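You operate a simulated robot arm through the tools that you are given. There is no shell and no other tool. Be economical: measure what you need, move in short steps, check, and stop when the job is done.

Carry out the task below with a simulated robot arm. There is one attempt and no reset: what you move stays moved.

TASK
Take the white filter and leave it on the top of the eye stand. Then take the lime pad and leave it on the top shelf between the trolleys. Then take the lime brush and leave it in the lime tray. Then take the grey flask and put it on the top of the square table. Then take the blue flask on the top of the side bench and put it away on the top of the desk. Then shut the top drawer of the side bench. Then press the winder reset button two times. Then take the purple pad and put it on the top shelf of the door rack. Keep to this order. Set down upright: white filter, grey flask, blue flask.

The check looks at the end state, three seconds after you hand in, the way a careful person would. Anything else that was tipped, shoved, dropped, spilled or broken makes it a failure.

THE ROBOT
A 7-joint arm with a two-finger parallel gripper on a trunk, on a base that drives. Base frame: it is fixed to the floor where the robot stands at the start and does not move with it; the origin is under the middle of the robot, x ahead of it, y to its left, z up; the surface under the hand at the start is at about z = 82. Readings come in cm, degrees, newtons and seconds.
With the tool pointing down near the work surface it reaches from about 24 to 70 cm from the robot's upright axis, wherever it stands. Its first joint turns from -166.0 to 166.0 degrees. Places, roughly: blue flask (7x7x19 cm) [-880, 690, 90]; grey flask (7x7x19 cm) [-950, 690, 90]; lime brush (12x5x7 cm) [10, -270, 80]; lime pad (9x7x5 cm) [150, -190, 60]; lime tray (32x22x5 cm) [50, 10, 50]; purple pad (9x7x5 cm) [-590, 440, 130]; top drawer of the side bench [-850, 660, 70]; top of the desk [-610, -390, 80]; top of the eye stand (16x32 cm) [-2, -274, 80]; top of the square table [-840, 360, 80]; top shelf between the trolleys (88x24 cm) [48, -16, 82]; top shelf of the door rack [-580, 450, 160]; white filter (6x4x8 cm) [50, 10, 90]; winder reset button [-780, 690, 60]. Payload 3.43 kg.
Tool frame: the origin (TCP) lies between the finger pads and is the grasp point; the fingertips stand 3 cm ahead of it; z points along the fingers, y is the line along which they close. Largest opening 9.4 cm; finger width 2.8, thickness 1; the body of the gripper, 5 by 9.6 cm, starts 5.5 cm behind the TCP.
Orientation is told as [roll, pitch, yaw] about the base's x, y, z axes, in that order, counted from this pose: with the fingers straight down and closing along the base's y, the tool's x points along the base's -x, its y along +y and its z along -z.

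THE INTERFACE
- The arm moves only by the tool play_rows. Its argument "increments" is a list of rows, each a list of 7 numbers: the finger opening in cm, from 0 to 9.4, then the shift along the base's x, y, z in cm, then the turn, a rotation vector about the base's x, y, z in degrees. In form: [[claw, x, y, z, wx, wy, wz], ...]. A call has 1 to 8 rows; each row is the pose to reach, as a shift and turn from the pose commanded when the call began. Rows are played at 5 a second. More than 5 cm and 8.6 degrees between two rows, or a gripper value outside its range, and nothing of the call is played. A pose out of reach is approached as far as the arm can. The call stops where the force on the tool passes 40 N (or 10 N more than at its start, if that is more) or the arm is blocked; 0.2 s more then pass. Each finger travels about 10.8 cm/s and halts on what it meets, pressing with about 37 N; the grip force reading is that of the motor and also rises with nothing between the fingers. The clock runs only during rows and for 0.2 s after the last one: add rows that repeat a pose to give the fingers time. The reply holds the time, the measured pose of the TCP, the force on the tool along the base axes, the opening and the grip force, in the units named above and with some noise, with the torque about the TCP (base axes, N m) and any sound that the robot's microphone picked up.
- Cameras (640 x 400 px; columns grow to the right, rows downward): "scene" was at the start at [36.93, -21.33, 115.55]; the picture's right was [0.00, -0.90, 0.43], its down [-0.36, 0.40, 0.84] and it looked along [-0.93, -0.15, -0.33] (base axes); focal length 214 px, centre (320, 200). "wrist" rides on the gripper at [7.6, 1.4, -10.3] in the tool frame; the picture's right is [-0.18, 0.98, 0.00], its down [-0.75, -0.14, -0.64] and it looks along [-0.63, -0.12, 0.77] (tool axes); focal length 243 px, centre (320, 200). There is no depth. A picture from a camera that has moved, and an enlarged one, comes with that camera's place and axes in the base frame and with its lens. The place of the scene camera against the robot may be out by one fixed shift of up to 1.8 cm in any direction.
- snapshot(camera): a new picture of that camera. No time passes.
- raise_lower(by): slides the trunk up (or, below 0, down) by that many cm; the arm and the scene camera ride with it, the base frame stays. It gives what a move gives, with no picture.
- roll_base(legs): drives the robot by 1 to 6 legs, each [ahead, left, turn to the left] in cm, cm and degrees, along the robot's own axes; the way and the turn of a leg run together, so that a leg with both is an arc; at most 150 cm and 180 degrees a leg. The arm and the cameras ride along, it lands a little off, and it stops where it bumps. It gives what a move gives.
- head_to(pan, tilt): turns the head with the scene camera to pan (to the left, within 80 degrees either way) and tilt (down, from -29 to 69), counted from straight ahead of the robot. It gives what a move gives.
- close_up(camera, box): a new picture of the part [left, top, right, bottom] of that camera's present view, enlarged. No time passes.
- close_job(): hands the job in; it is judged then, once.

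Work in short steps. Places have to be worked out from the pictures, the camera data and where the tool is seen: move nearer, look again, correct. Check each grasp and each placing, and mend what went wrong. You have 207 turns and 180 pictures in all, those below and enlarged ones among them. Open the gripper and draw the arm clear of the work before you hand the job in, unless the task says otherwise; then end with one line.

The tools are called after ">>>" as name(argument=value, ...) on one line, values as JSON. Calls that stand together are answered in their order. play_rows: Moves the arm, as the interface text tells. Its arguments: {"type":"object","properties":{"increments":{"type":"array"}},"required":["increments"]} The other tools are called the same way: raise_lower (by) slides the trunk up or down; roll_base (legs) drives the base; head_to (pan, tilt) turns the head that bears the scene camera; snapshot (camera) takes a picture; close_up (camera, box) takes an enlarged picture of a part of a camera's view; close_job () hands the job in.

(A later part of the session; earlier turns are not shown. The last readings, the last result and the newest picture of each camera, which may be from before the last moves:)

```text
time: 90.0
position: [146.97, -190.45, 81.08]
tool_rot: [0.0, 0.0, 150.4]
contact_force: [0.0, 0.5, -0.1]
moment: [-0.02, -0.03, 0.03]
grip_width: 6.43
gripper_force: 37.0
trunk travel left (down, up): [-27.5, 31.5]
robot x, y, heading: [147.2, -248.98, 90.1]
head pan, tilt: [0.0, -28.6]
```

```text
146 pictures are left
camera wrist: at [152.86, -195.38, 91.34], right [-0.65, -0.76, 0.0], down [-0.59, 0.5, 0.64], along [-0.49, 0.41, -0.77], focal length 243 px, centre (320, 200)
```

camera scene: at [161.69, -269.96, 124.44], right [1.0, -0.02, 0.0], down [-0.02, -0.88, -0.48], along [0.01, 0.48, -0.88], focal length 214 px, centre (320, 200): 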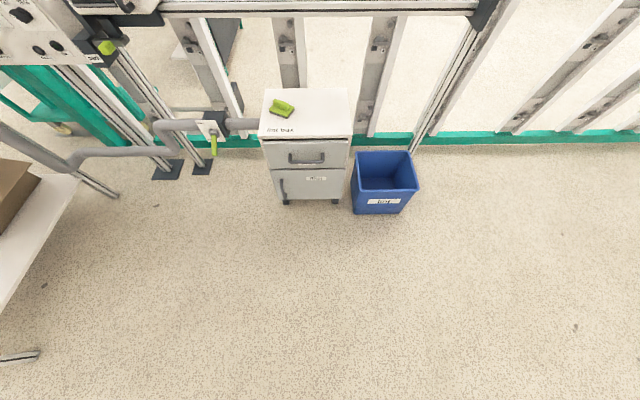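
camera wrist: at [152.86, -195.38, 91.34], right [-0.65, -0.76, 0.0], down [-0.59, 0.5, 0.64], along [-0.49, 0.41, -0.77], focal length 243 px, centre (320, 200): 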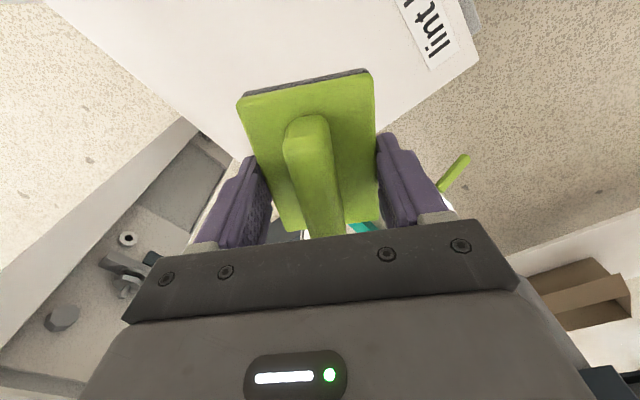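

The pad is held. I lift it higher, turn the hand back, and retract before driving back to the shelf.

>>> play_rows(increments=[[4, 0, -1, 4, 0, 0, -7], [4, 0, -2, 8, 0, 0, -15], [4, 0, -3, 12, 0, 0, -22], [4, 0, -4, 16, 0, 0, -30], [4, 0, -5, 20, 0, 0, -37], [4, 0, -6, 24, 0, 0, -45], [4, 0, -7, 27, 0, 0, -52], [4, 0, -8, 29, 0, 0, -60]])

>>> play_rows(increments=[[4, 0, -4, 0, 0, 0, 0], [4, 0, -8, 0, 0, 0, 0], [4, 0, -12, 0, 0, 0, 0], [4, 0, -16, 0, 0, 0, 0], [4, 0, -16, 0, 0, 0, 0]])

>>> roll_base(legs=[[-86, 0, 0], [0, 150, 0], [0, 98, 0], [150, 0, 0], [150, 0, 0], [30, 0, 0]])

>>> snapshot(camera="scene")

```text
time: 91.8
position: [147.1, -198.41, 110.2]
tool_rot: [0.0, 0.0, 90.1]
contact_force: [0.9, 0.0, -0.1]
moment: [0.04, -0.02, -0.02]
grip_width: 6.41
gripper_force: 37.0
trunk travel left (down, up): [-27.5, 31.5]
robot x, y, heading: [147.74, -248.98, 89.9]
head pan, tilt: [0.0, -28.6]
```

```text
time: 93.0
position: [147.09, -214.4, 110.19]
tool_rot: [-0.1, 0.0, 90.4]
contact_force: [-1.2, 0.9, -1.1]
moment: [-0.04, -0.01, -0.01]
grip_width: 6.44
gripper_force: 36.6
trunk travel left (down, up): [-27.5, 31.5]
robot x, y, heading: [147.74, -248.93, 90.0]
head pan, tilt: [0.0, -28.6]
```

```text
time: 124.8
position: [-102.82, 28.78, 110.04]
tool_rot: [0.0, 0.1, 90.9]
contact_force: [0.4, 0.5, -0.4]
moment: [0.0, -0.01, -0.02]
grip_width: 6.44
gripper_force: 37.8
trunk travel left (down, up): [-27.5, 31.5]
robot x, y, heading: [-101.68, -6.01, 90.4]
head pan, tilt: [0.0, -28.6]
```

```text
145 pictures are left
camera scene: at [-102.73, 42.79, 116.16], right [1.0, 0.02, 0.0], down [0.01, -0.88, -0.48], along [-0.01, 0.48, -0.88], focal length 214 px, centre (320, 200)
```

scene: 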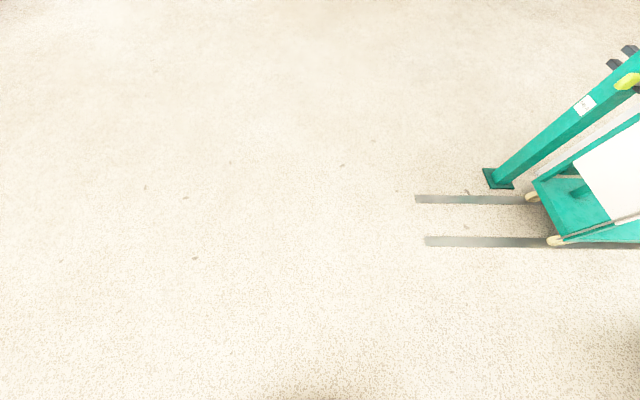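

Clear. I turn to face the shelf and drive to about [−5, −25].

>>> roll_base(legs=[[0, 0, -90], [96, -18, 0]])

>>> snapshot(camera="scene")

>>> snapshot(camera="wrist")

```text
time: 133.7
position: [28.89, -20.44, 110.13]
tool_rot: [-0.1, 0.0, 2.1]
contact_force: [0.0, -0.6, 0.3]
moment: [0.01, 0.0, -0.01]
grip_width: 6.43
gripper_force: 36.2
trunk travel left (down, up): [-27.5, 31.5]
robot x, y, heading: [-5.81, -21.95, 1.5]
head pan, tilt: [0.0, -28.6]
```

```text
144 pictures are left
camera scene: at [44.13, -20.94, 116.18], right [0.04, -1.0, 0.0], down [-0.88, -0.03, -0.48], along [0.48, 0.02, -0.88], focal length 214 px, centre (320, 200)
```

scene: 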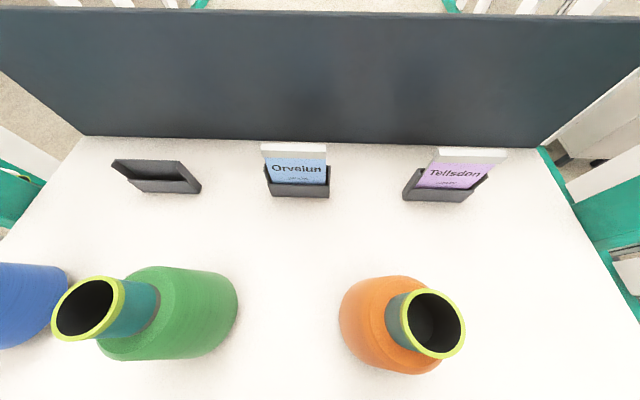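

```text
143 pictures are left
camera wrist: at [21.28, -19.26, 120.33], right [0.15, 0.99, 0.0], down [0.76, -0.11, 0.64], along [0.63, -0.1, -0.77], focal length 243 px, centre (320, 200)
```

wrist: 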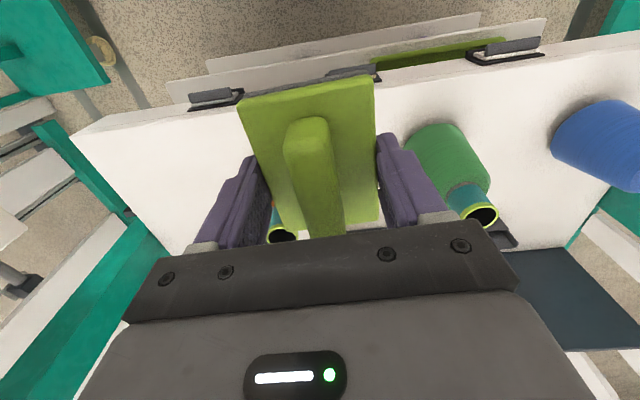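

Free area on the shelf right of the orange spool, around [50, −48]. I move there at height, well above the tube tops (z≈98).

>>> play_rows(increments=[[4, 2.5, -4, 0, 0, 0, 0], [4, 5, -8, 0, 0, 0, 0], [4, 8, -12, 0, 0, 0, 0], [4, 11, -16, 0, 0, 0, 0], [4, 14, -20, 0, 0, 0, 0], [4, 17, -24, 0, 0, 0, 0], [4, 21, -27, 0, 0, 0, -2], [4, 21, -27, 0, 0, 0, -2]])

>>> snapshot(camera="wrist")

>>> snapshot(camera="scene")

```text
time: 135.5
position: [49.79, -47.59, 110.06]
tool_rot: [0.0, 0.1, 0.0]
contact_force: [0.9, -0.6, -1.5]
moment: [0.02, 0.04, -0.03]
grip_width: 6.45
gripper_force: 37.1
trunk travel left (down, up): [-27.5, 31.5]
robot x, y, heading: [-5.76, -22.18, 1.6]
head pan, tilt: [0.0, -28.6]
```

```text
142 pictures are left
camera wrist: at [42.31, -46.04, 120.25], right [0.18, 0.98, 0.0], down [0.75, -0.14, 0.64], along [0.63, -0.12, -0.77], focal length 243 px, centre (320, 200)
```

wrist: 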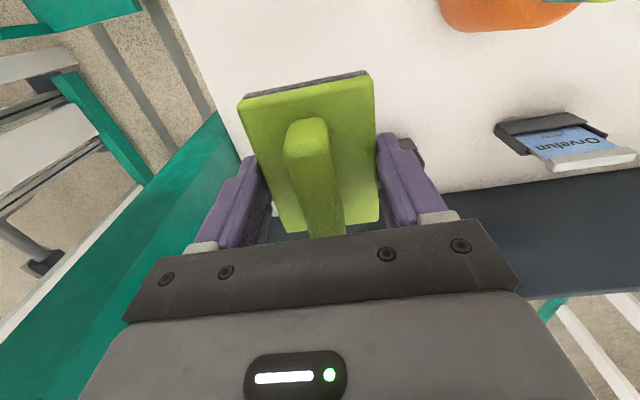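

```text
141 pictures are left
camera scene: at [65.13, -48.52, 116.1], right [0.0, -1.0, 0.0], down [-0.88, 0.0, -0.48], along [0.48, 0.0, -0.88], focal length 214 px, centre (320, 200)
```

scene: 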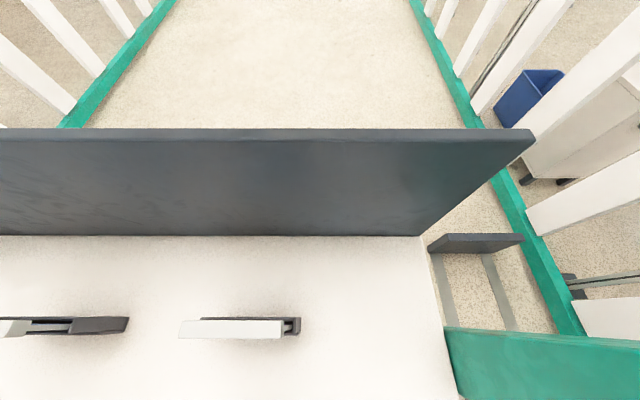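

Spot is clear (shelf edge y≈−63, card holder at x≈64, orange spool left). I lower to z≈87.

>>> play_rows(increments=[[4, 0, 0, -5, 0, 0, 0], [4, 0, 0, -10, 0, 0, 0], [4, 0, 0, -15, 0, 0, 0], [4, 0, 0, -20, 0, 0, 0], [4, 0, 0, -23, 0, 0, 0], [4, 0, 0, -23, 0, 0, 0]])

>>> play_rows(increments=[[4, 0, 0, -0.5, 0, 0, 0], [4, 0, 0, -1, 0, 0, 0], [4, 0, 0, -1.3, 0, 0, 0], [4, 0, 0, -1.3, 0, 0, 0]])

>>> snapshot(camera="wrist")

```text
time: 136.9
position: [49.96, -47.39, 87.01]
tool_rot: [-0.1, 0.0, 0.2]
contact_force: [0.2, 0.0, -0.5]
moment: [0.04, 0.02, 0.0]
grip_width: 6.42
gripper_force: 37.5
trunk travel left (down, up): [-27.5, 31.5]
robot x, y, heading: [-5.73, -21.92, 1.5]
head pan, tilt: [0.0, -28.6]
```

```text
time: 137.9
position: [49.94, -47.46, 85.82]
tool_rot: [0.0, 0.0, 0.0]
contact_force: [0.6, -0.4, -1.9]
moment: [0.01, -0.01, -0.01]
grip_width: 6.45
gripper_force: 37.3
trunk travel left (down, up): [-27.5, 31.5]
robot x, y, heading: [-5.55, -22.27, 1.5]
head pan, tilt: [0.0, -28.6]
```

```text
140 pictures are left
camera wrist: at [42.39, -45.97, 95.99], right [0.18, 0.98, 0.0], down [0.75, -0.14, 0.64], along [0.63, -0.12, -0.77], focal length 243 px, centre (320, 200)
```

wrist: 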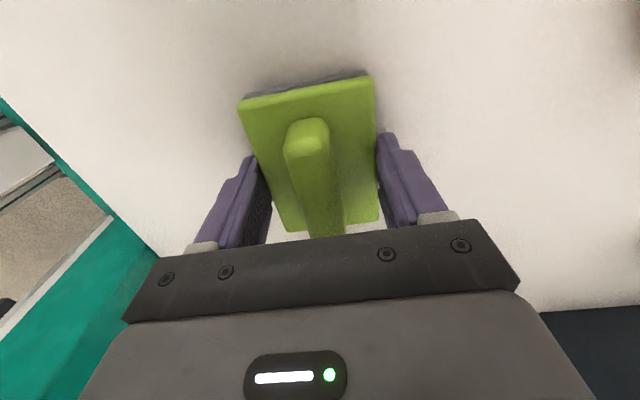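

Nearly down; smaller steps until contact.

>>> play_rows(increments=[[4, 0, 0, -0.3, 0, 0, 0], [4, 0, 0, -0.5, 0, 0, 0], [4, 0, 0, -0.7, 0, 0, 0], [4, 0, 0, -0.7, 0, 0, 0]])

```text
time: 138.9
position: [49.84, -47.43, 85.09]
tool_rot: [-0.1, -0.1, 0.1]
contact_force: [1.0, -0.4, 0.5]
moment: [0.06, -0.04, 0.02]
grip_width: 6.44
gripper_force: 36.9
trunk travel left (down, up): [-27.5, 31.5]
robot x, y, heading: [-6.0, -22.25, 1.5]
head pan, tilt: [0.0, -28.6]
```

>>> play_rows(increments=[[4, 0, 0, -0.2, 0, 0, 0], [4, 0, 0, -0.4, 0, 0, 0], [4, 0, 0, -0.4, 0, 0, 0]])

```text
time: 139.7
position: [49.88, -47.46, 85.03]
tool_rot: [-0.2, -0.3, 0.1]
contact_force: [5.0, 1.2, 31.3]
moment: [0.23, -0.06, 0.02]
grip_width: 6.45
gripper_force: 37.5
trunk travel left (down, up): [-27.5, 31.5]
robot x, y, heading: [-5.82, -22.13, 1.3]
head pan, tilt: [0.0, -28.6]
```

The pad is on the shelf (31 N). I ease up slightly, open and rise.

>>> play_rows(increments=[[4, 0, 0, 0.4, 0, 0, 0], [7, 0, 0, 0.4, 0, 0, 0], [9.4, 0, 0, 0.4, 0, 0, 0], [9.4, 0, 0, 0.4, 0, 0, 0], [9.4, 0, 0, 5, 0, 0, 0], [9.4, 0, 0, 10, 0, 0, 0], [9.4, 0, 0, 15, 0, 0, 0], [9.4, 0, 0, 20, 0, 0, 0]])

>>> snapshot(camera="wrist")

```text
time: 141.5
position: [49.7, -47.42, 104.72]
tool_rot: [0.0, 0.1, 0.1]
contact_force: [-0.2, 0.5, 0.4]
moment: [0.01, 0.01, -0.01]
grip_width: 9.41
gripper_force: 0.1
trunk travel left (down, up): [-27.5, 31.5]
robot x, y, heading: [-5.63, -22.19, 1.7]
head pan, tilt: [0.0, -28.6]
```

```text
139 pictures are left
camera wrist: at [42.24, -46.0, 114.98], right [0.18, 0.98, 0.0], down [0.75, -0.14, 0.64], along [0.63, -0.12, -0.77], focal length 243 px, centre (320, 200)
```

wrist: 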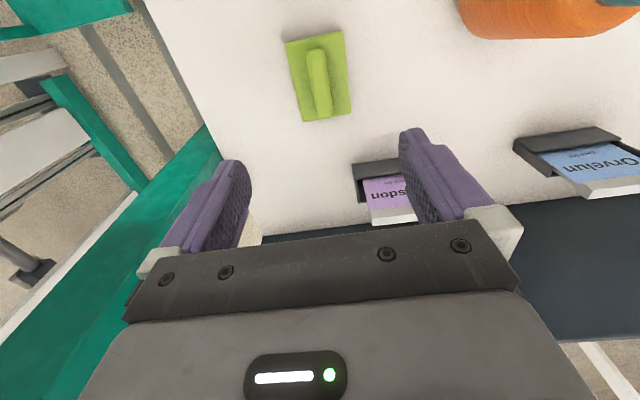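

The pad is placed properly. Before leaving I retract and look at the lower shelves for the lime tray.

>>> play_rows(increments=[[9.4, -3, 3.5, 1, 0, 0, 0], [9.4, -6, 7, 2, 0, 0, 0], [9.4, -9, 10.5, 3, 0, 0, 0], [9.4, -12, 14, 3, 0, 0, 0], [9.4, -15, 17.5, 3, 0, 0, 0], [9.4, -18, 21, 3, 0, 0, 0], [9.4, -20, 24.5, 3, 0, 0, 0], [9.4, -22, 28, 3, 0, 0, 0]])

>>> head_to(pan=0, tilt=10)

>>> snapshot(camera="scene")

>>> snapshot(camera="wrist")

```text
time: 143.3
position: [27.74, -19.65, 107.62]
tool_rot: [-0.1, 0.1, 0.0]
contact_force: [0.0, 0.3, -0.4]
moment: [0.01, 0.02, 0.03]
grip_width: 9.38
gripper_force: 0.1
trunk travel left (down, up): [-27.5, 31.5]
robot x, y, heading: [-5.97, -22.29, 1.4]
head pan, tilt: [0.0, -28.6]
```

```text
time: 144.4
position: [27.76, -19.72, 107.74]
tool_rot: [0.0, 0.0, 0.1]
contact_force: [0.0, -0.3, 0.0]
moment: [0.02, 0.0, 0.03]
grip_width: 9.41
gripper_force: 0.1
trunk travel left (down, up): [-27.5, 31.5]
robot x, y, heading: [-5.58, -22.13, 1.6]
head pan, tilt: [0.0, 10.0]
```

```text
138 pictures are left
camera scene: at [37.54, -20.74, 111.12], right [0.0, -1.0, 0.0], down [-0.98, 0.0, 0.17], along [-0.17, 0.0, -0.98], focal length 214 px, centre (320, 200)
```

scene: 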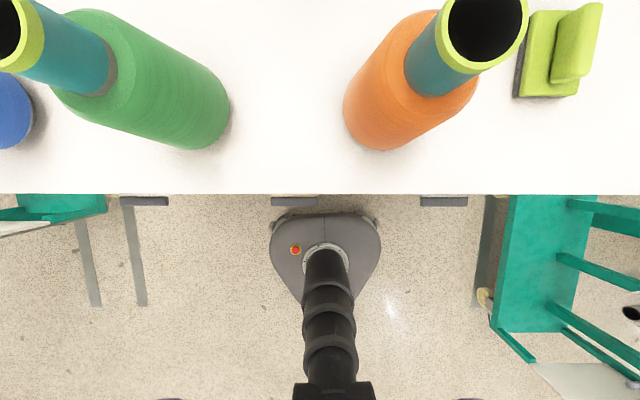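

```text
137 pictures are left
camera wrist: at [20.32, -18.26, 117.85], right [0.18, 0.98, 0.0], down [0.75, -0.14, 0.64], along [0.63, -0.12, -0.77], focal length 243 px, centre (320, 200)
```

wrist: 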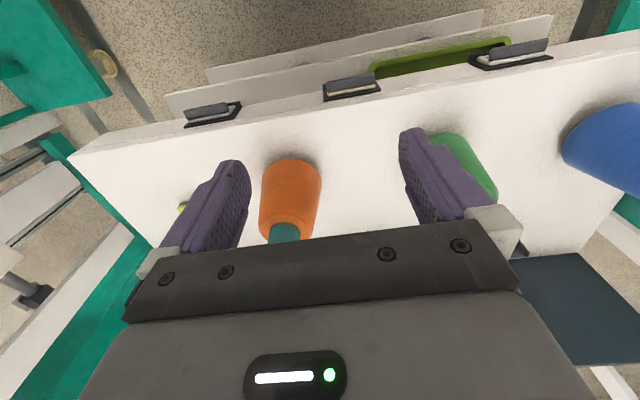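

Tray is on the shelf at z≈50 below. Now for the brush: I plan to grasp it with a tilted tool from the south so it can be slid into the gap. I drive round to the south of the eye stand.

>>> roll_base(legs=[[-115, 0, -1.5], [0, -150, 0], [0, -150, 0], [0, -18, 0], [126, 0, 0], [0, 0, 90]])

>>> head_to(pan=0, tilt=-29)

>>> snapshot(camera="scene")

```text
time: 175.2
position: [10.44, -302.38, 107.53]
tool_rot: [-0.1, -0.1, 91.1]
contact_force: [-1.0, -0.3, -1.0]
moment: [0.0, 0.0, -0.02]
grip_width: 9.41
gripper_force: 0.0
trunk travel left (down, up): [-27.5, 31.5]
robot x, y, heading: [13.3, -336.33, 92.5]
head pan, tilt: [0.0, 10.0]
```

```text
time: 176.2
position: [10.41, -302.32, 107.57]
tool_rot: [0.0, 0.0, 91.1]
contact_force: [-1.0, 0.7, 0.7]
moment: [0.02, 0.0, -0.02]
grip_width: 9.4
gripper_force: 0.1
trunk travel left (down, up): [-27.5, 31.5]
robot x, y, heading: [13.45, -335.9, 92.6]
head pan, tilt: [0.0, -28.6]
```

```text
136 pictures are left
camera scene: at [10.35, -288.37, 113.71], right [1.0, 0.02, 0.0], down [0.02, -0.88, -0.48], along [-0.01, 0.48, -0.88], focal length 214 px, centre (320, 200)
```

scene: 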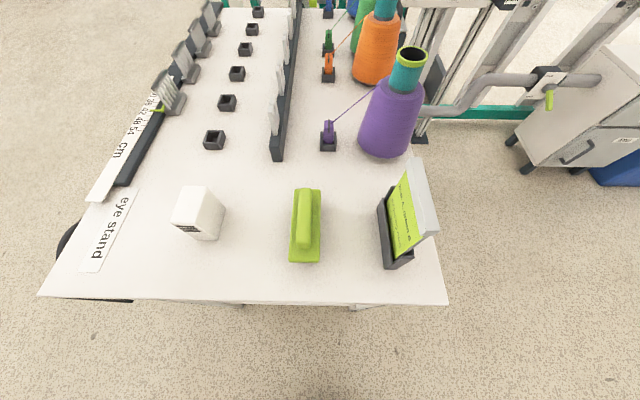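

Brush lies along y near [7, −276]. I tilt the tool 55° forward while moving over the table edge at safe height.

>>> play_rows(increments=[[9.4, -0.5, 2, 0, 8, 0, 0], [9.4, -1, 4, 0, 16, 0, 0], [9.4, -1.5, 6, 0, 24, 0, 0], [9.4, -2, 8, 0, 32, 0, 0], [9.4, -2.5, 9, 0, 40, 0, 0], [9.4, -2.5, 10, 0, 48, 0, 0], [9.4, -2.5, 10, 0, 55, 0, 0], [9.4, -2.5, 10, 0, 55, 0, 0]])

>>> snapshot(camera="wrist")

```text
time: 178.0
position: [7.41, -290.49, 107.04]
tool_rot: [-1.7, -55.0, 92.0]
contact_force: [0.0, 0.1, -0.8]
moment: [0.0, -0.01, 0.0]
grip_width: 9.42
gripper_force: 0.1
out of reach, approached as far as the arm can: row 6, 7, 8
trunk travel left (down, up): [-27.5, 31.5]
robot x, y, heading: [13.55, -335.95, 92.3]
head pan, tilt: [0.0, -28.6]
```

```text
135 pictures are left
camera wrist: at [6.19, -303.23, 106.61], right [-0.99, 0.1, 0.14], down [0.13, -0.09, 0.99], along [0.11, 0.99, 0.08], focal length 243 px, centre (320, 200)
```

wrist: 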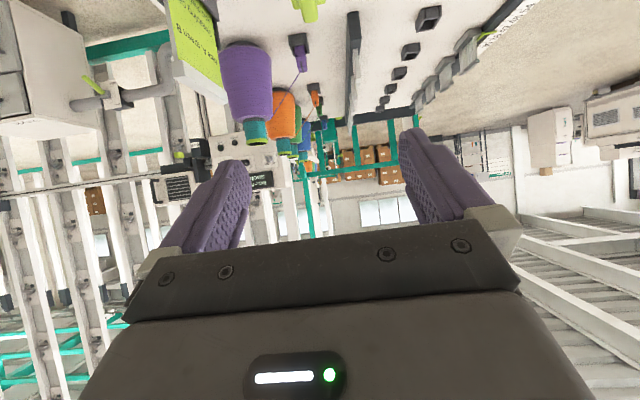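

The pose is reached. The wrist camera now looks level, so I turn the head camera to look at the brush and the fingers together.

>>> head_to(pan=0, tilt=30)

>>> snapshot(camera="scene")

```text
time: 179.3
position: [7.4, -290.45, 107.08]
tool_rot: [-1.7, -54.9, 91.9]
contact_force: [-0.2, 0.9, -0.6]
moment: [-0.03, 0.02, -0.03]
grip_width: 9.4
gripper_force: 0.0
trunk travel left (down, up): [-27.5, 31.5]
robot x, y, heading: [13.38, -336.0, 92.5]
head pan, tilt: [0.0, 30.0]
```

```text
134 pictures are left
camera scene: at [7.56, -291.2, 114.14], right [1.0, 0.01, 0.02], down [0.02, -0.91, -0.42], along [0.01, 0.42, -0.91], focal length 214 px, centre (320, 200)
```

scene: 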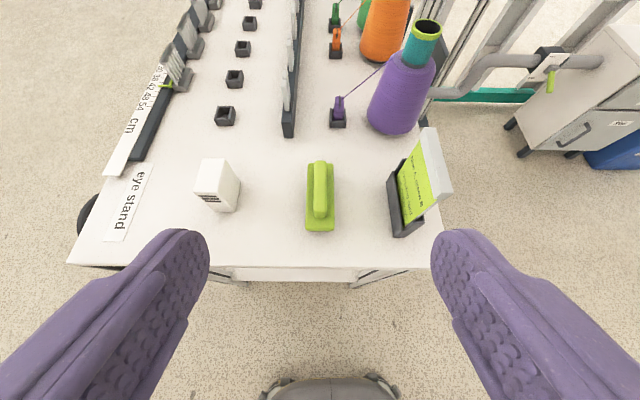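

The brush is centred between the fingers in x. I lower the trunk 20 cm so the tilted hand comes to brush height just south of the table edge, then look.

>>> raise_lower(by=-19)

>>> snapshot(camera="scene")

>>> snapshot(camera="wrist")

```text
time: 181.4
position: [7.41, -290.52, 88.02]
tool_rot: [-1.5, -54.9, 91.9]
contact_force: [1.1, 0.0, 0.1]
moment: [-0.02, 0.0, 0.0]
grip_width: 9.43
gripper_force: 0.1
trunk travel left (down, up): [-8.5, 50.5]
robot x, y, heading: [13.4, -336.02, 92.6]
head pan, tilt: [0.0, 30.0]
```

```text
133 pictures are left
camera scene: at [7.56, -291.22, 95.15], right [1.0, 0.01, 0.02], down [0.02, -0.91, -0.42], along [0.01, 0.42, -0.91], focal length 214 px, centre (320, 200)
```

scene: 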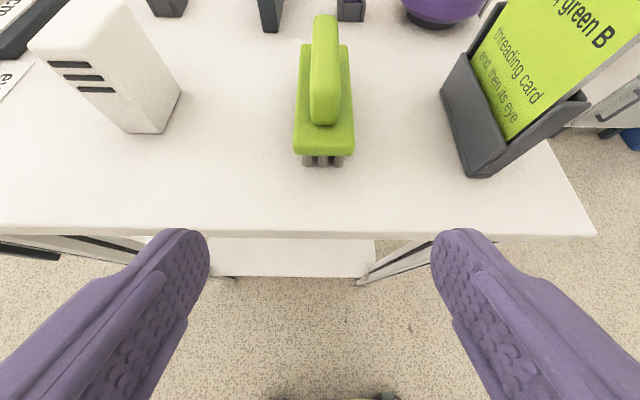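

```text
132 pictures are left
camera wrist: at [6.19, -303.23, 87.64], right [-0.99, 0.1, 0.14], down [0.13, -0.09, 0.99], along [0.11, 0.99, 0.08], focal length 243 px, centre (320, 200)
```

wrist: 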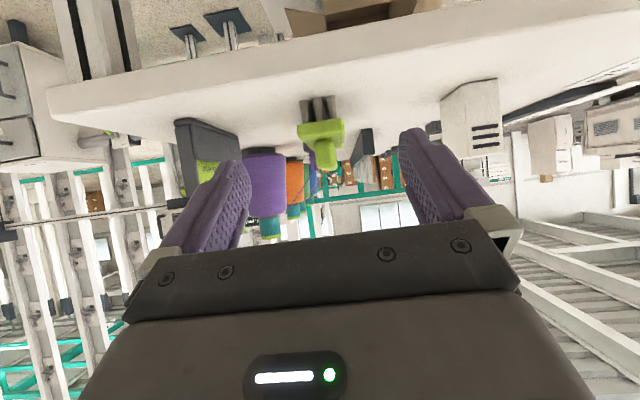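

Plate at z≈83, x≈7.9, near end y≈−280. I advance to TCP [7.7, −276.5, 84.2] with open fingers.

>>> play_rows(increments=[[9.4, 0.2, 4, -1, 0, 0, 0], [9.4, 0.3, 8, -2.3, 0, 0, 0], [9.4, 0.3, 12, -3.5, 0, 0, 0], [9.4, 0.3, 14, -3.8, 0, 0, 0], [9.4, 0.3, 14, -3.8, 0, 0, 0]])

>>> snapshot(camera="scene")

>>> snapshot(camera="wrist")

```text
time: 182.6
position: [7.74, -276.67, 84.1]
tool_rot: [-1.7, -54.8, 91.9]
contact_force: [-0.6, -0.2, -0.7]
moment: [-0.01, 0.0, 0.02]
grip_width: 9.37
gripper_force: 0.0
trunk travel left (down, up): [-8.5, 50.5]
robot x, y, heading: [13.49, -336.19, 92.6]
head pan, tilt: [0.0, 30.0]
```

```text
131 pictures are left
camera scene: at [7.85, -277.35, 91.21], right [1.0, 0.01, 0.02], down [0.02, -0.91, -0.42], along [0.01, 0.42, -0.91], focal length 214 px, centre (320, 200)
```

scene: 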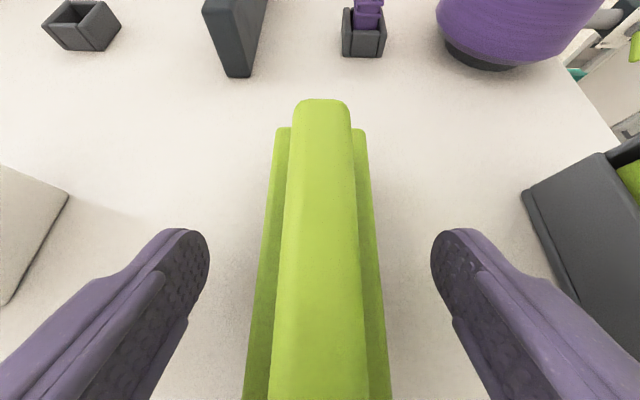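

```text
130 pictures are left
camera wrist: at [6.49, -289.37, 83.71], right [-0.99, 0.1, 0.14], down [0.13, -0.09, 0.99], along [0.11, 0.99, 0.08], focal length 243 px, centre (320, 200)
```

wrist: 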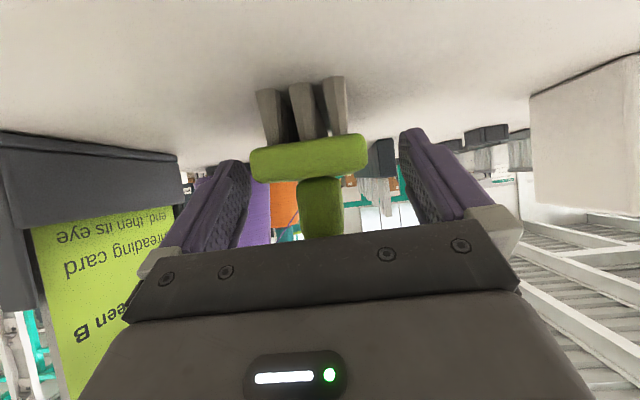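

The fingers straddle the brush well. Closing.

>>> play_rows(increments=[[6, 0, 0, 0, 0, 0, 0], [3, 0, 0, 0, 0, 0, 0], [3, 0, 0, 0, 0, 0, 0], [3, 0, 0, 0, 0, 0, 0], [3, 0, 0, 0, 0, 0, 0]])

>>> play_rows(increments=[[3, 0, 0, 2, 0, 0, 0], [3, 0, 0, 5, 0, 0, 0], [3, 0, 0, 8, 0, 0, 0], [3, 0, 0, 8, 0, 0, 0]])

>>> snapshot(camera="wrist")

>>> snapshot(camera="scene")

```text
time: 183.8
position: [7.73, -276.57, 84.22]
tool_rot: [-1.5, -54.9, 91.9]
contact_force: [-1.0, 0.6, 0.2]
moment: [0.13, -0.07, 0.02]
grip_width: 4.83
gripper_force: 36.5
trunk travel left (down, up): [-8.5, 50.5]
robot x, y, heading: [13.52, -335.74, 92.7]
head pan, tilt: [0.0, 30.0]
```

```text
time: 184.8
position: [7.8, -276.35, 92.37]
tool_rot: [-1.6, -54.9, 91.9]
contact_force: [-1.0, -0.4, -2.5]
moment: [0.01, 0.01, -0.03]
grip_width: 4.85
gripper_force: 37.2
trunk travel left (down, up): [-8.5, 50.5]
robot x, y, heading: [13.23, -335.9, 92.4]
head pan, tilt: [0.0, 30.0]
```

```text
129 pictures are left
camera wrist: at [6.61, -289.24, 91.94], right [-0.99, 0.1, 0.14], down [0.13, -0.09, 0.99], along [0.11, 0.99, 0.08], focal length 243 px, centre (320, 200)
```

wrist: 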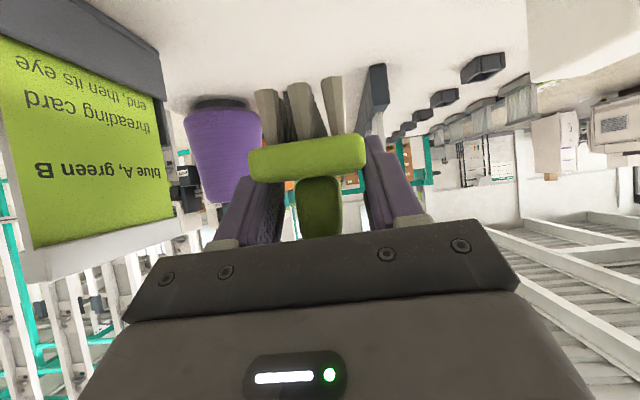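

```text
128 pictures are left
camera scene: at [7.97, -277.23, 99.45], right [1.0, 0.01, 0.02], down [0.02, -0.91, -0.42], along [0.01, 0.42, -0.91], focal length 214 px, centre (320, 200)
```

scene: 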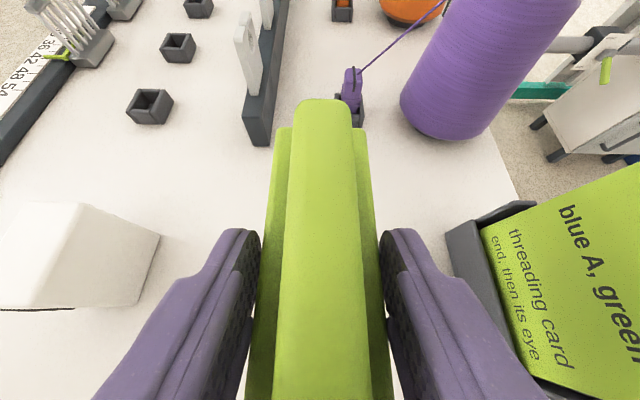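

The brush is held (4.85). I raise the trunk, retract a little, and drive back toward the shelf.

>>> raise_lower(by=19)

>>> play_rows(increments=[[3, 0, -4, 0, 0, 0, 0], [3, 0, -8, 0, 0, 0, 0], [3, 0, -12, 0, 0, 0, 0]])

>>> roll_base(legs=[[-6, 130, -2], [150, 0, 0], [150, 0, 0], [36, 0, 0], [0, 0, -90]])

>>> snapshot(camera="scene")

>>> snapshot(camera="wrist")

```text
time: 186.9
position: [7.74, -276.67, 111.49]
tool_rot: [-1.7, -55.0, 91.8]
contact_force: [0.4, 0.1, -1.2]
moment: [0.0, -0.01, 0.02]
grip_width: 4.85
gripper_force: 37.1
trunk travel left (down, up): [-27.5, 31.5]
robot x, y, heading: [13.76, -336.08, 92.7]
head pan, tilt: [0.0, 30.0]
```

```text
time: 187.7
position: [7.7, -288.77, 111.2]
tool_rot: [-1.7, -55.0, 91.9]
contact_force: [0.8, -0.4, -1.1]
moment: [0.02, 0.02, -0.01]
grip_width: 4.86
gripper_force: 36.8
trunk travel left (down, up): [-27.5, 31.5]
robot x, y, heading: [13.13, -335.85, 92.6]
head pan, tilt: [0.0, 30.0]
```

```text
time: 213.8
position: [-80.73, -4.59, 111.33]
tool_rot: [-1.6, -55.0, 3.5]
contact_force: [0.0, 1.1, -1.3]
moment: [0.0, 0.0, -0.04]
grip_width: 4.84
gripper_force: 37.2
trunk travel left (down, up): [-27.5, 31.5]
robot x, y, heading: [-127.78, -11.59, 4.2]
head pan, tilt: [0.0, 30.0]
```

```text
127 pictures are left
camera scene: at [-80.15, -5.56, 118.29], right [0.04, -1.0, 0.02], down [-0.91, -0.04, -0.42], along [0.42, 0.0, -0.91], focal length 214 px, centre (320, 200)
```

scene: 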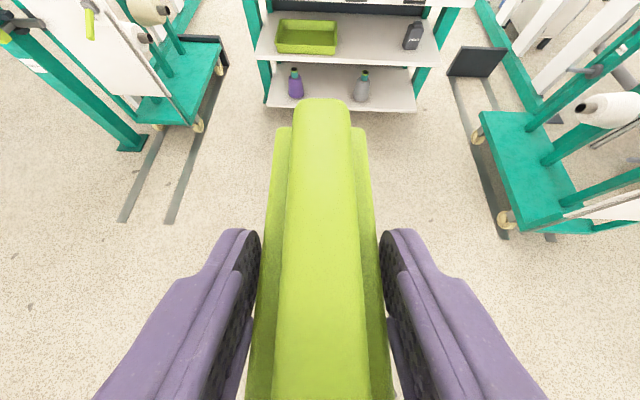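

```text
126 pictures are left
camera wrist: at [-93.45, -3.72, 110.78], right [0.07, 0.99, 0.14], down [-0.09, -0.13, 0.99], along [0.99, -0.08, 0.08], focal length 243 px, centre (320, 200)
```

wrist: 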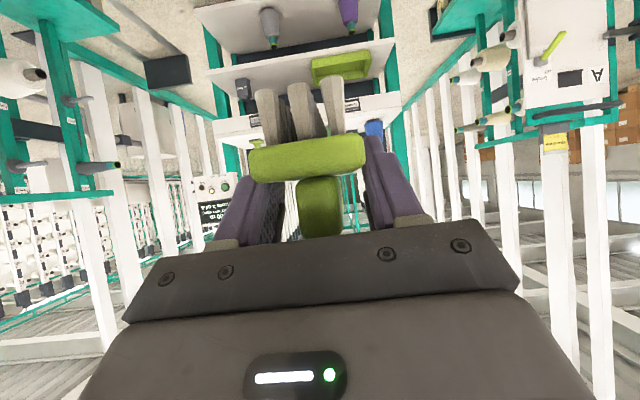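

Excellent view: the lime tray is on the middle shelf, left part (≈[46, 6]). I turn straight, drive to about x=−33, shift left 15, and lower the trunk.

>>> roll_base(legs=[[0, 0, -4], [92, 14, 0]])

>>> raise_lower(by=-27)

>>> play_rows(increments=[[3, 0, 0, -5, 0, 0, 0], [3, 0, 0, -10, 0, 0, 0], [3, 0, 0, -15, 0, 0, 0], [3, 0, 0, -15, 0, 0, 0]])

>>> snapshot(camera="wrist")

>>> snapshot(camera="scene")

```text
time: 219.2
position: [11.83, 6.15, 111.23]
tool_rot: [-1.5, -55.0, -0.6]
contact_force: [0.0, 0.8, -1.3]
moment: [0.03, 0.07, 0.02]
grip_width: 4.86
gripper_force: 37.0
trunk travel left (down, up): [-27.5, 31.5]
robot x, y, heading: [-35.33, 2.56, 0.0]
head pan, tilt: [0.0, 30.0]
```

```text
time: 221.9
position: [11.79, 6.27, 84.23]
tool_rot: [-1.6, -54.9, -0.6]
contact_force: [0.1, 0.0, -1.3]
moment: [-0.02, 0.03, 0.01]
grip_width: 4.85
gripper_force: 36.7
trunk travel left (down, up): [-0.5, 58.5]
robot x, y, heading: [-35.08, 2.24, 0.0]
head pan, tilt: [0.0, 30.0]
```

```text
time: 222.9
position: [11.77, 5.9, 69.03]
tool_rot: [-1.6, -55.0, -0.5]
contact_force: [0.7, -0.3, 0.4]
moment: [0.0, 0.01, 0.0]
grip_width: 4.82
gripper_force: 36.7
trunk travel left (down, up): [-0.5, 58.5]
robot x, y, heading: [-35.52, 2.51, 0.3]
head pan, tilt: [0.0, 30.0]
```

```text
125 pictures are left
camera wrist: at [-0.84, 7.79, 68.59], right [0.14, 0.98, 0.14], down [-0.1, -0.12, 0.99], along [0.99, -0.15, 0.08], focal length 243 px, centre (320, 200)
```

wrist: 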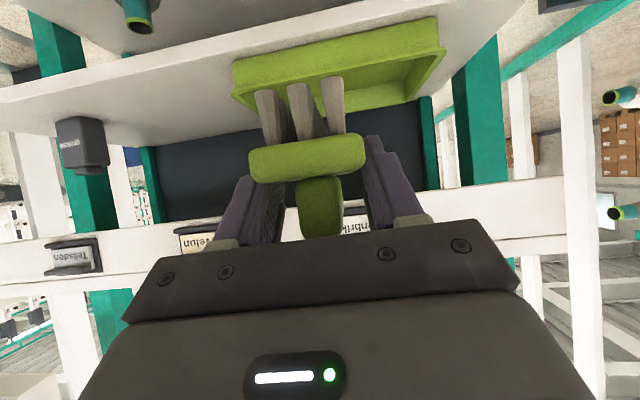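

```text
124 pictures are left
camera scene: at [12.38, 5.0, 76.1], right [-0.03, -1.0, 0.02], down [-0.91, 0.02, -0.42], along [0.42, -0.03, -0.91], focal length 214 px, centre (320, 200)
```

scene: 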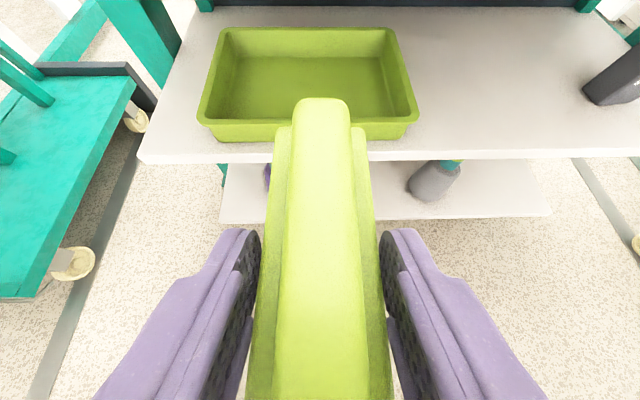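

Tray: x≈38..62, y≈−9..22, rim z≈52, floor ≈48. I lower the hand to z=60 (brush bottom 56, above the rim), then drive 27 cm in under the top shelf.

>>> play_rows(increments=[[3, 0, 0, -4.5, 0, 0, 0], [3, 0, 0, -9, 0, 0, 0], [3, 0, 0, -9, 0, 0, 0]])

>>> roll_base(legs=[[24, 0, 0]])

>>> snapshot(camera="wrist")

>>> snapshot(camera="scene")

```text
time: 223.7
position: [12.12, 6.17, 59.93]
tool_rot: [-1.6, -54.9, -0.7]
contact_force: [-0.5, 0.1, -1.2]
moment: [0.0, 0.02, 0.01]
grip_width: 4.85
gripper_force: 36.7
trunk travel left (down, up): [-0.5, 58.5]
robot x, y, heading: [-35.17, 2.32, -0.3]
head pan, tilt: [0.0, 30.0]
```

```text
time: 225.4
position: [32.2, 6.2, 59.86]
tool_rot: [-1.8, -54.3, -0.3]
contact_force: [-3.1, -0.4, -1.4]
moment: [0.03, -0.42, 0.15]
grip_width: 4.84
gripper_force: 36.8
trunk travel left (down, up): [-0.5, 58.5]
robot x, y, heading: [-14.77, 2.48, -0.1]
head pan, tilt: [0.0, 30.0]
stopped in leg 1: the force on the tool passed its limit at 93 N (the readings are from after the stop); the commanded pose is now the measured one
```

```text
123 pictures are left
camera wrist: at [19.54, 8.02, 59.49], right [0.14, 0.98, 0.13], down [-0.09, -0.12, 0.99], along [0.99, -0.15, 0.07], focal length 243 px, centre (320, 200)
```

wrist: 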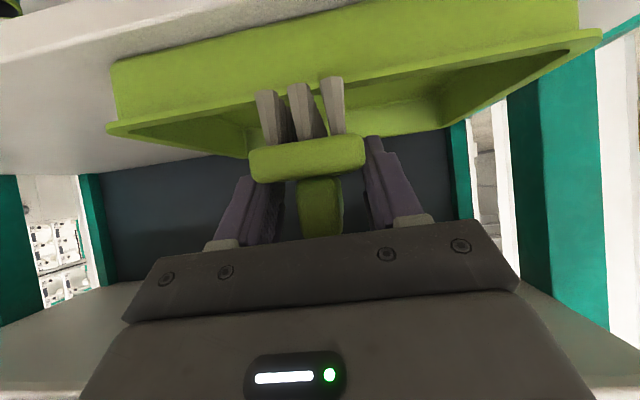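

```text
122 pictures are left
camera scene: at [32.84, 5.27, 66.84], right [-0.03, -1.0, 0.02], down [-0.91, 0.02, -0.41], along [0.41, -0.03, -0.91], focal length 214 px, centre (320, 200)
```

scene: 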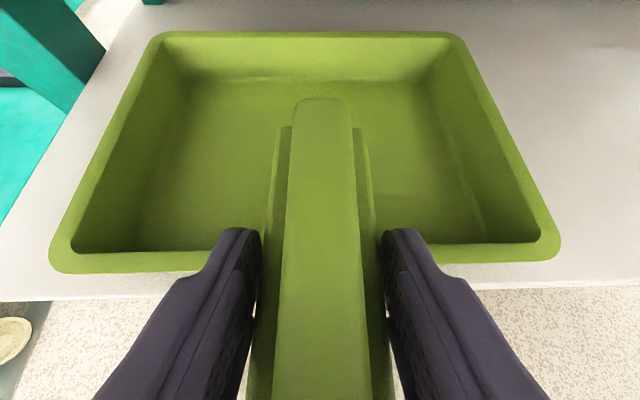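

The drive stopped with a force spike though only 20 cm were covered. I inspect closely what touched.

>>> close_up(camera="wrist", box=[160, 40, 480, 240])

>>> close_up(camera="scene", box=[160, 200, 480, 400])

```text
2.00 times, centred on (320, 140) of wrist
camera zoom: at [19.54, 8.02, 59.49], right [0.14, 0.98, 0.13], down [-0.09, -0.12, 0.99], along [0.99, -0.15, 0.07], focal length 485 px, centre (320, 320)
```

zoom: 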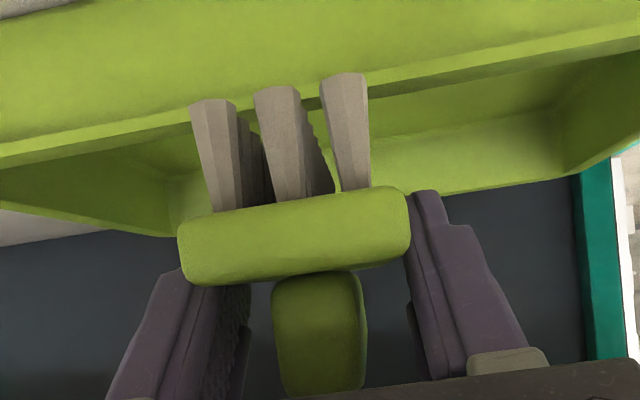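

```text
2.00 times, centred on (320, 300) of scene
camera zoom: at [32.84, 5.27, 66.84], right [-0.03, -1.0, 0.02], down [-0.91, 0.02, -0.41], along [0.41, -0.03, -0.91], focal length 429 px, centre (320, 0)
```

zoom: 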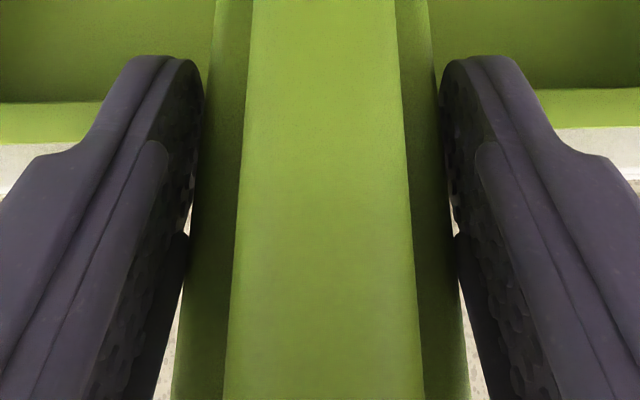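

The moment reading points to contact ~13 cm above the TCP, i.e. something on the hand (the head camera's mount) met the top shelf's fascia (bottom z≈73). I back off, tuck the head camera (tilt 69), lower to 57.5, and check the gap.

>>> roll_base(legs=[[-6, 0, 0]])

>>> snapshot(camera="wrist")

>>> head_to(pan=0, tilt=-29)

>>> snapshot(camera="scene")

```text
time: 226.3
position: [26.21, 6.08, 59.72]
tool_rot: [-1.9, -54.2, -0.4]
contact_force: [-0.3, 0.0, -1.0]
moment: [0.0, 0.01, -0.01]
grip_width: 4.87
gripper_force: 36.7
trunk travel left (down, up): [-0.5, 58.5]
robot x, y, heading: [-20.73, 2.32, -0.0]
head pan, tilt: [0.0, 30.0]
```

```text
119 pictures are left
camera wrist: at [13.56, 8.0, 59.47], right [0.14, 0.98, 0.13], down [-0.09, -0.12, 0.99], along [0.99, -0.15, 0.07], focal length 243 px, centre (320, 200)
```

wrist: 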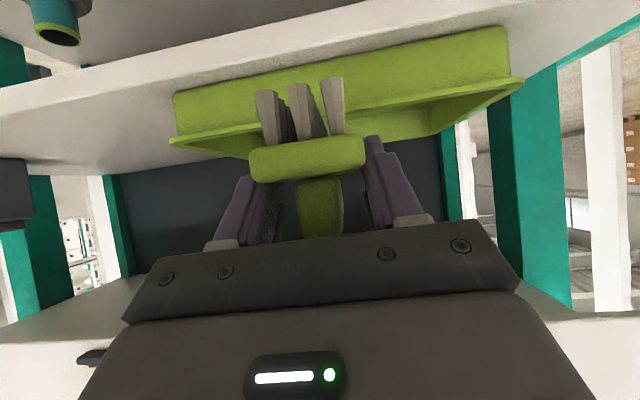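

```text
time: 227.6
position: [26.21, 6.19, 59.75]
tool_rot: [-1.8, -54.3, -0.3]
contact_force: [-0.4, 0.6, -0.9]
moment: [0.03, 0.06, 0.02]
grip_width: 4.84
gripper_force: 36.7
trunk travel left (down, up): [-0.5, 58.5]
robot x, y, heading: [-20.91, 2.41, -0.1]
head pan, tilt: [0.0, -28.6]
```

```text
118 pictures are left
camera scene: at [30.11, 5.28, 75.39], right [-0.03, -1.0, 0.02], down [-0.12, -0.01, -0.99], along [0.99, -0.03, -0.12], focal length 214 px, centre (320, 200)
```

scene: 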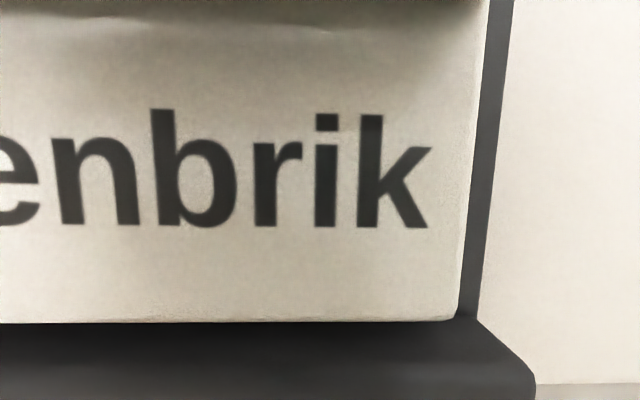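

The fascia holder ("…enbrik") hangs down to z≈72 and the head mount on my hand caught it. I need a lower profile: I'll set the brush down temporarily on the free front-right of the top shelf and regrasp it at its rear end with a level tool. First back off, raise, and move right.

>>> roll_base(legs=[[-22, 0, 0]])

>>> raise_lower(by=27)

>>> play_rows(increments=[[3, 0, 0, 5, 0, 0, 0], [3, 0, 0, 10, 0, 0, 0], [3, 0, 0, 10, 0, 0, 0]])

>>> head_to(pan=0, tilt=30)

>>> roll_base(legs=[[0, -58, 0]])

>>> snapshot(camera="scene")

```text
time: 229.3
position: [3.99, 6.18, 59.76]
tool_rot: [-1.8, -54.2, -0.4]
contact_force: [0.2, 0.1, -0.7]
moment: [0.0, 0.02, 0.02]
grip_width: 4.88
gripper_force: 37.2
trunk travel left (down, up): [-0.5, 58.5]
robot x, y, heading: [-42.68, 2.49, 0.1]
head pan, tilt: [0.0, -28.6]
```

```text
time: 232.1
position: [3.94, 6.24, 86.81]
tool_rot: [-1.8, -54.3, -0.3]
contact_force: [-0.5, -0.5, -2.2]
moment: [0.02, -0.01, 0.01]
grip_width: 4.86
gripper_force: 36.5
trunk travel left (down, up): [-27.5, 31.5]
robot x, y, heading: [-42.79, 2.47, 0.4]
head pan, tilt: [0.0, -28.6]
```

```text
time: 232.9
position: [4.15, 6.18, 96.61]
tool_rot: [-1.8, -54.3, -0.3]
contact_force: [-1.3, 0.9, -1.4]
moment: [0.04, 0.02, 0.01]
grip_width: 4.86
gripper_force: 36.9
trunk travel left (down, up): [-27.5, 31.5]
robot x, y, heading: [-43.31, 2.61, -0.1]
head pan, tilt: [0.0, -28.6]
```

```text
time: 234.2
position: [4.08, 6.2, 96.59]
tool_rot: [-1.8, -54.3, -0.3]
contact_force: [0.7, -0.3, -1.6]
moment: [-0.02, 0.03, 0.04]
grip_width: 4.85
gripper_force: 37.0
trunk travel left (down, up): [-27.5, 31.5]
robot x, y, heading: [-43.09, 2.37, 0.1]
head pan, tilt: [0.0, 30.0]
```

```text
time: 237.4
position: [4.42, -50.84, 96.45]
tool_rot: [-1.8, -54.4, 0.0]
contact_force: [-0.2, 0.1, -1.2]
moment: [0.0, 0.05, 0.0]
grip_width: 4.82
gripper_force: 36.8
trunk travel left (down, up): [-27.5, 31.5]
robot x, y, heading: [-42.41, -55.11, 0.9]
head pan, tilt: [0.0, 30.0]
```

```text
117 pictures are left
camera scene: at [5.15, -51.83, 103.7], right [-0.02, -1.0, 0.02], down [-0.91, 0.01, -0.41], along [0.41, -0.03, -0.91], focal length 214 px, centre (320, 200)
```

scene: 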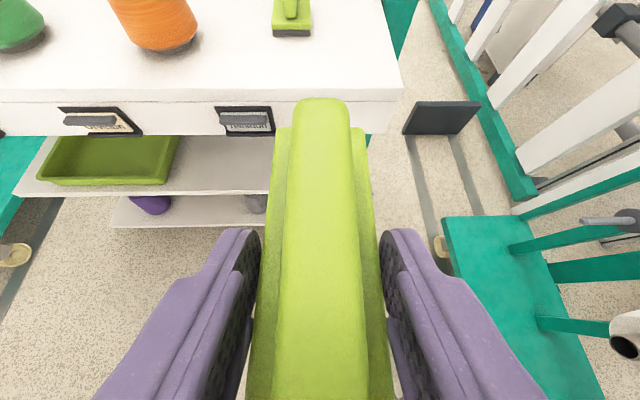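

Good view. I drive 20 ahead and 3 right, then extend over the front right corner of the shelf.

>>> roll_base(legs=[[20, -3, -1]])

>>> play_rows(increments=[[3, 4.5, 0, 0, 0, 0, 0], [3, 9, 0, 0, 0, 0, 0], [3, 13.5, 0, 0, 0, 0, 0], [3, 14, 0, -4, 0, 0, 0], [3, 14, 0, -8, 0, 0, 0], [3, 14, 0, -8, 0, 0, 0]])

>>> snapshot(camera="scene")

>>> snapshot(camera="wrist")

```text
time: 239.0
position: [24.56, -55.01, 96.65]
tool_rot: [-1.7, -54.3, -1.0]
contact_force: [0.4, -0.3, -1.9]
moment: [0.04, 0.03, 0.01]
grip_width: 4.85
gripper_force: 36.8
trunk travel left (down, up): [-27.5, 31.5]
robot x, y, heading: [-22.76, -58.03, -0.8]
head pan, tilt: [0.0, 30.0]
```

```text
time: 239.5
position: [29.89, -54.8, 96.84]
tool_rot: [-1.8, -54.1, -1.0]
contact_force: [-18.0, 2.9, 5.6]
moment: [-0.33, -1.52, -0.4]
grip_width: 4.85
gripper_force: 37.0
trunk travel left (down, up): [-27.5, 31.5]
robot x, y, heading: [-22.72, -57.68, -0.5]
head pan, tilt: [0.0, 30.0]
stopped in row 2: the force on the tool passed its limit at 97 N (the readings are from after the stop); the commanded pose is now the measured one
```

```text
116 pictures are left
camera scene: at [30.59, -55.75, 103.82], right [-0.05, -1.0, 0.02], down [-0.92, 0.04, -0.4], along [0.4, -0.04, -0.92], focal length 214 px, centre (320, 200)
```

scene: 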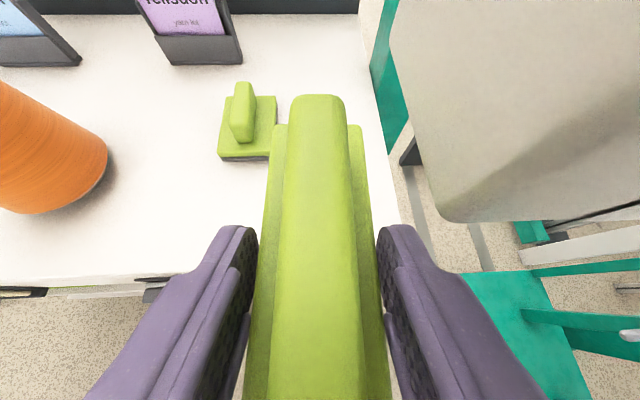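

```text
115 pictures are left
camera wrist: at [17.35, -52.75, 96.54], right [0.15, 0.98, 0.13], down [-0.08, -0.12, 0.99], along [0.98, -0.16, 0.06], focal length 243 px, centre (320, 200)
```

wrist: 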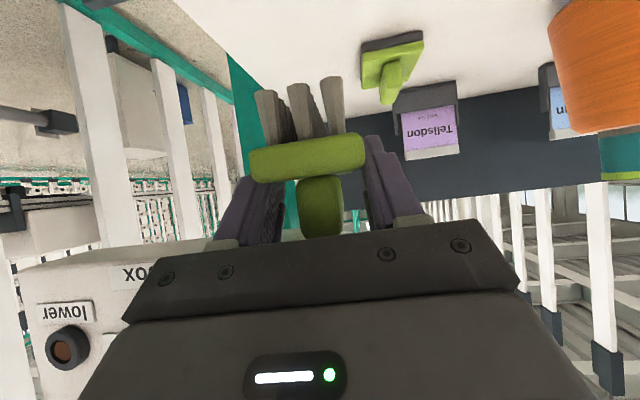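

The raised part of my hand touched a control box on the right ("lower" box). I back off and choose a spot further left, y≈−43.5, in front of the pad.

>>> play_rows(increments=[[3, -4, 0, 0, 0, 0, 0], [3, -7, 0, 0, 0, 0, 0], [3, -7, 4, 0, 0, 0, 0], [3, -7, 8, 0, 0, 0, 0], [3, -7, 11, 0, 0, 0, 0], [3, -7, 11, 0, 0, 0, 0]])

>>> snapshot(camera="scene")

>>> snapshot(camera="wrist")

```text
time: 240.9
position: [23.17, -44.05, 96.92]
tool_rot: [-1.9, -54.1, -1.1]
contact_force: [-0.1, 0.1, -1.2]
moment: [0.02, 0.01, -0.02]
grip_width: 4.86
gripper_force: 37.4
trunk travel left (down, up): [-27.5, 31.5]
robot x, y, heading: [-22.72, -58.12, -0.7]
head pan, tilt: [0.0, 30.0]
```

```text
114 pictures are left
camera scene: at [23.9, -44.92, 103.85], right [-0.05, -1.0, 0.02], down [-0.91, 0.03, -0.41], along [0.41, -0.04, -0.91], focal length 214 px, centre (320, 200)
```

scene: 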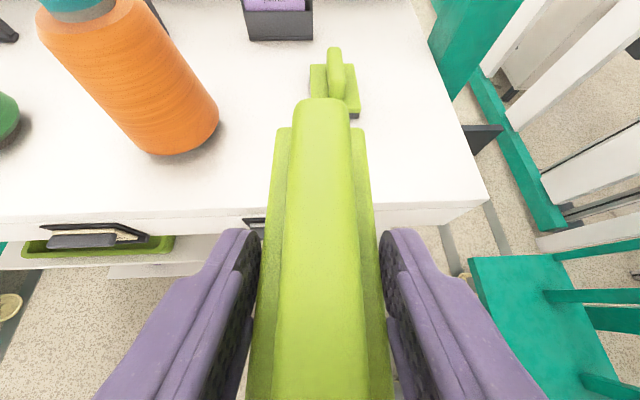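

```text
113 pictures are left
camera wrist: at [10.6, -41.97, 96.53], right [0.15, 0.98, 0.13], down [-0.08, -0.12, 0.99], along [0.98, -0.16, 0.06], focal length 243 px, centre (320, 200)
```

wrist: 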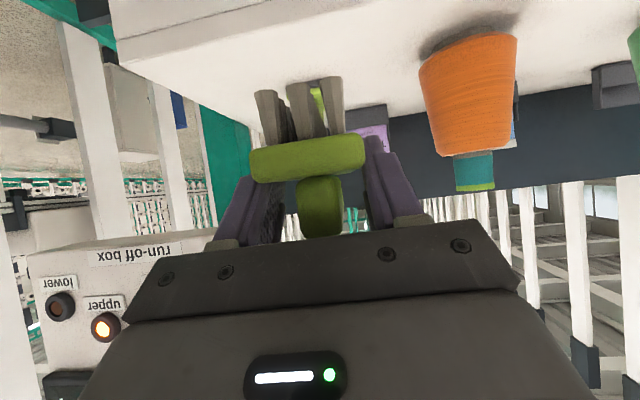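

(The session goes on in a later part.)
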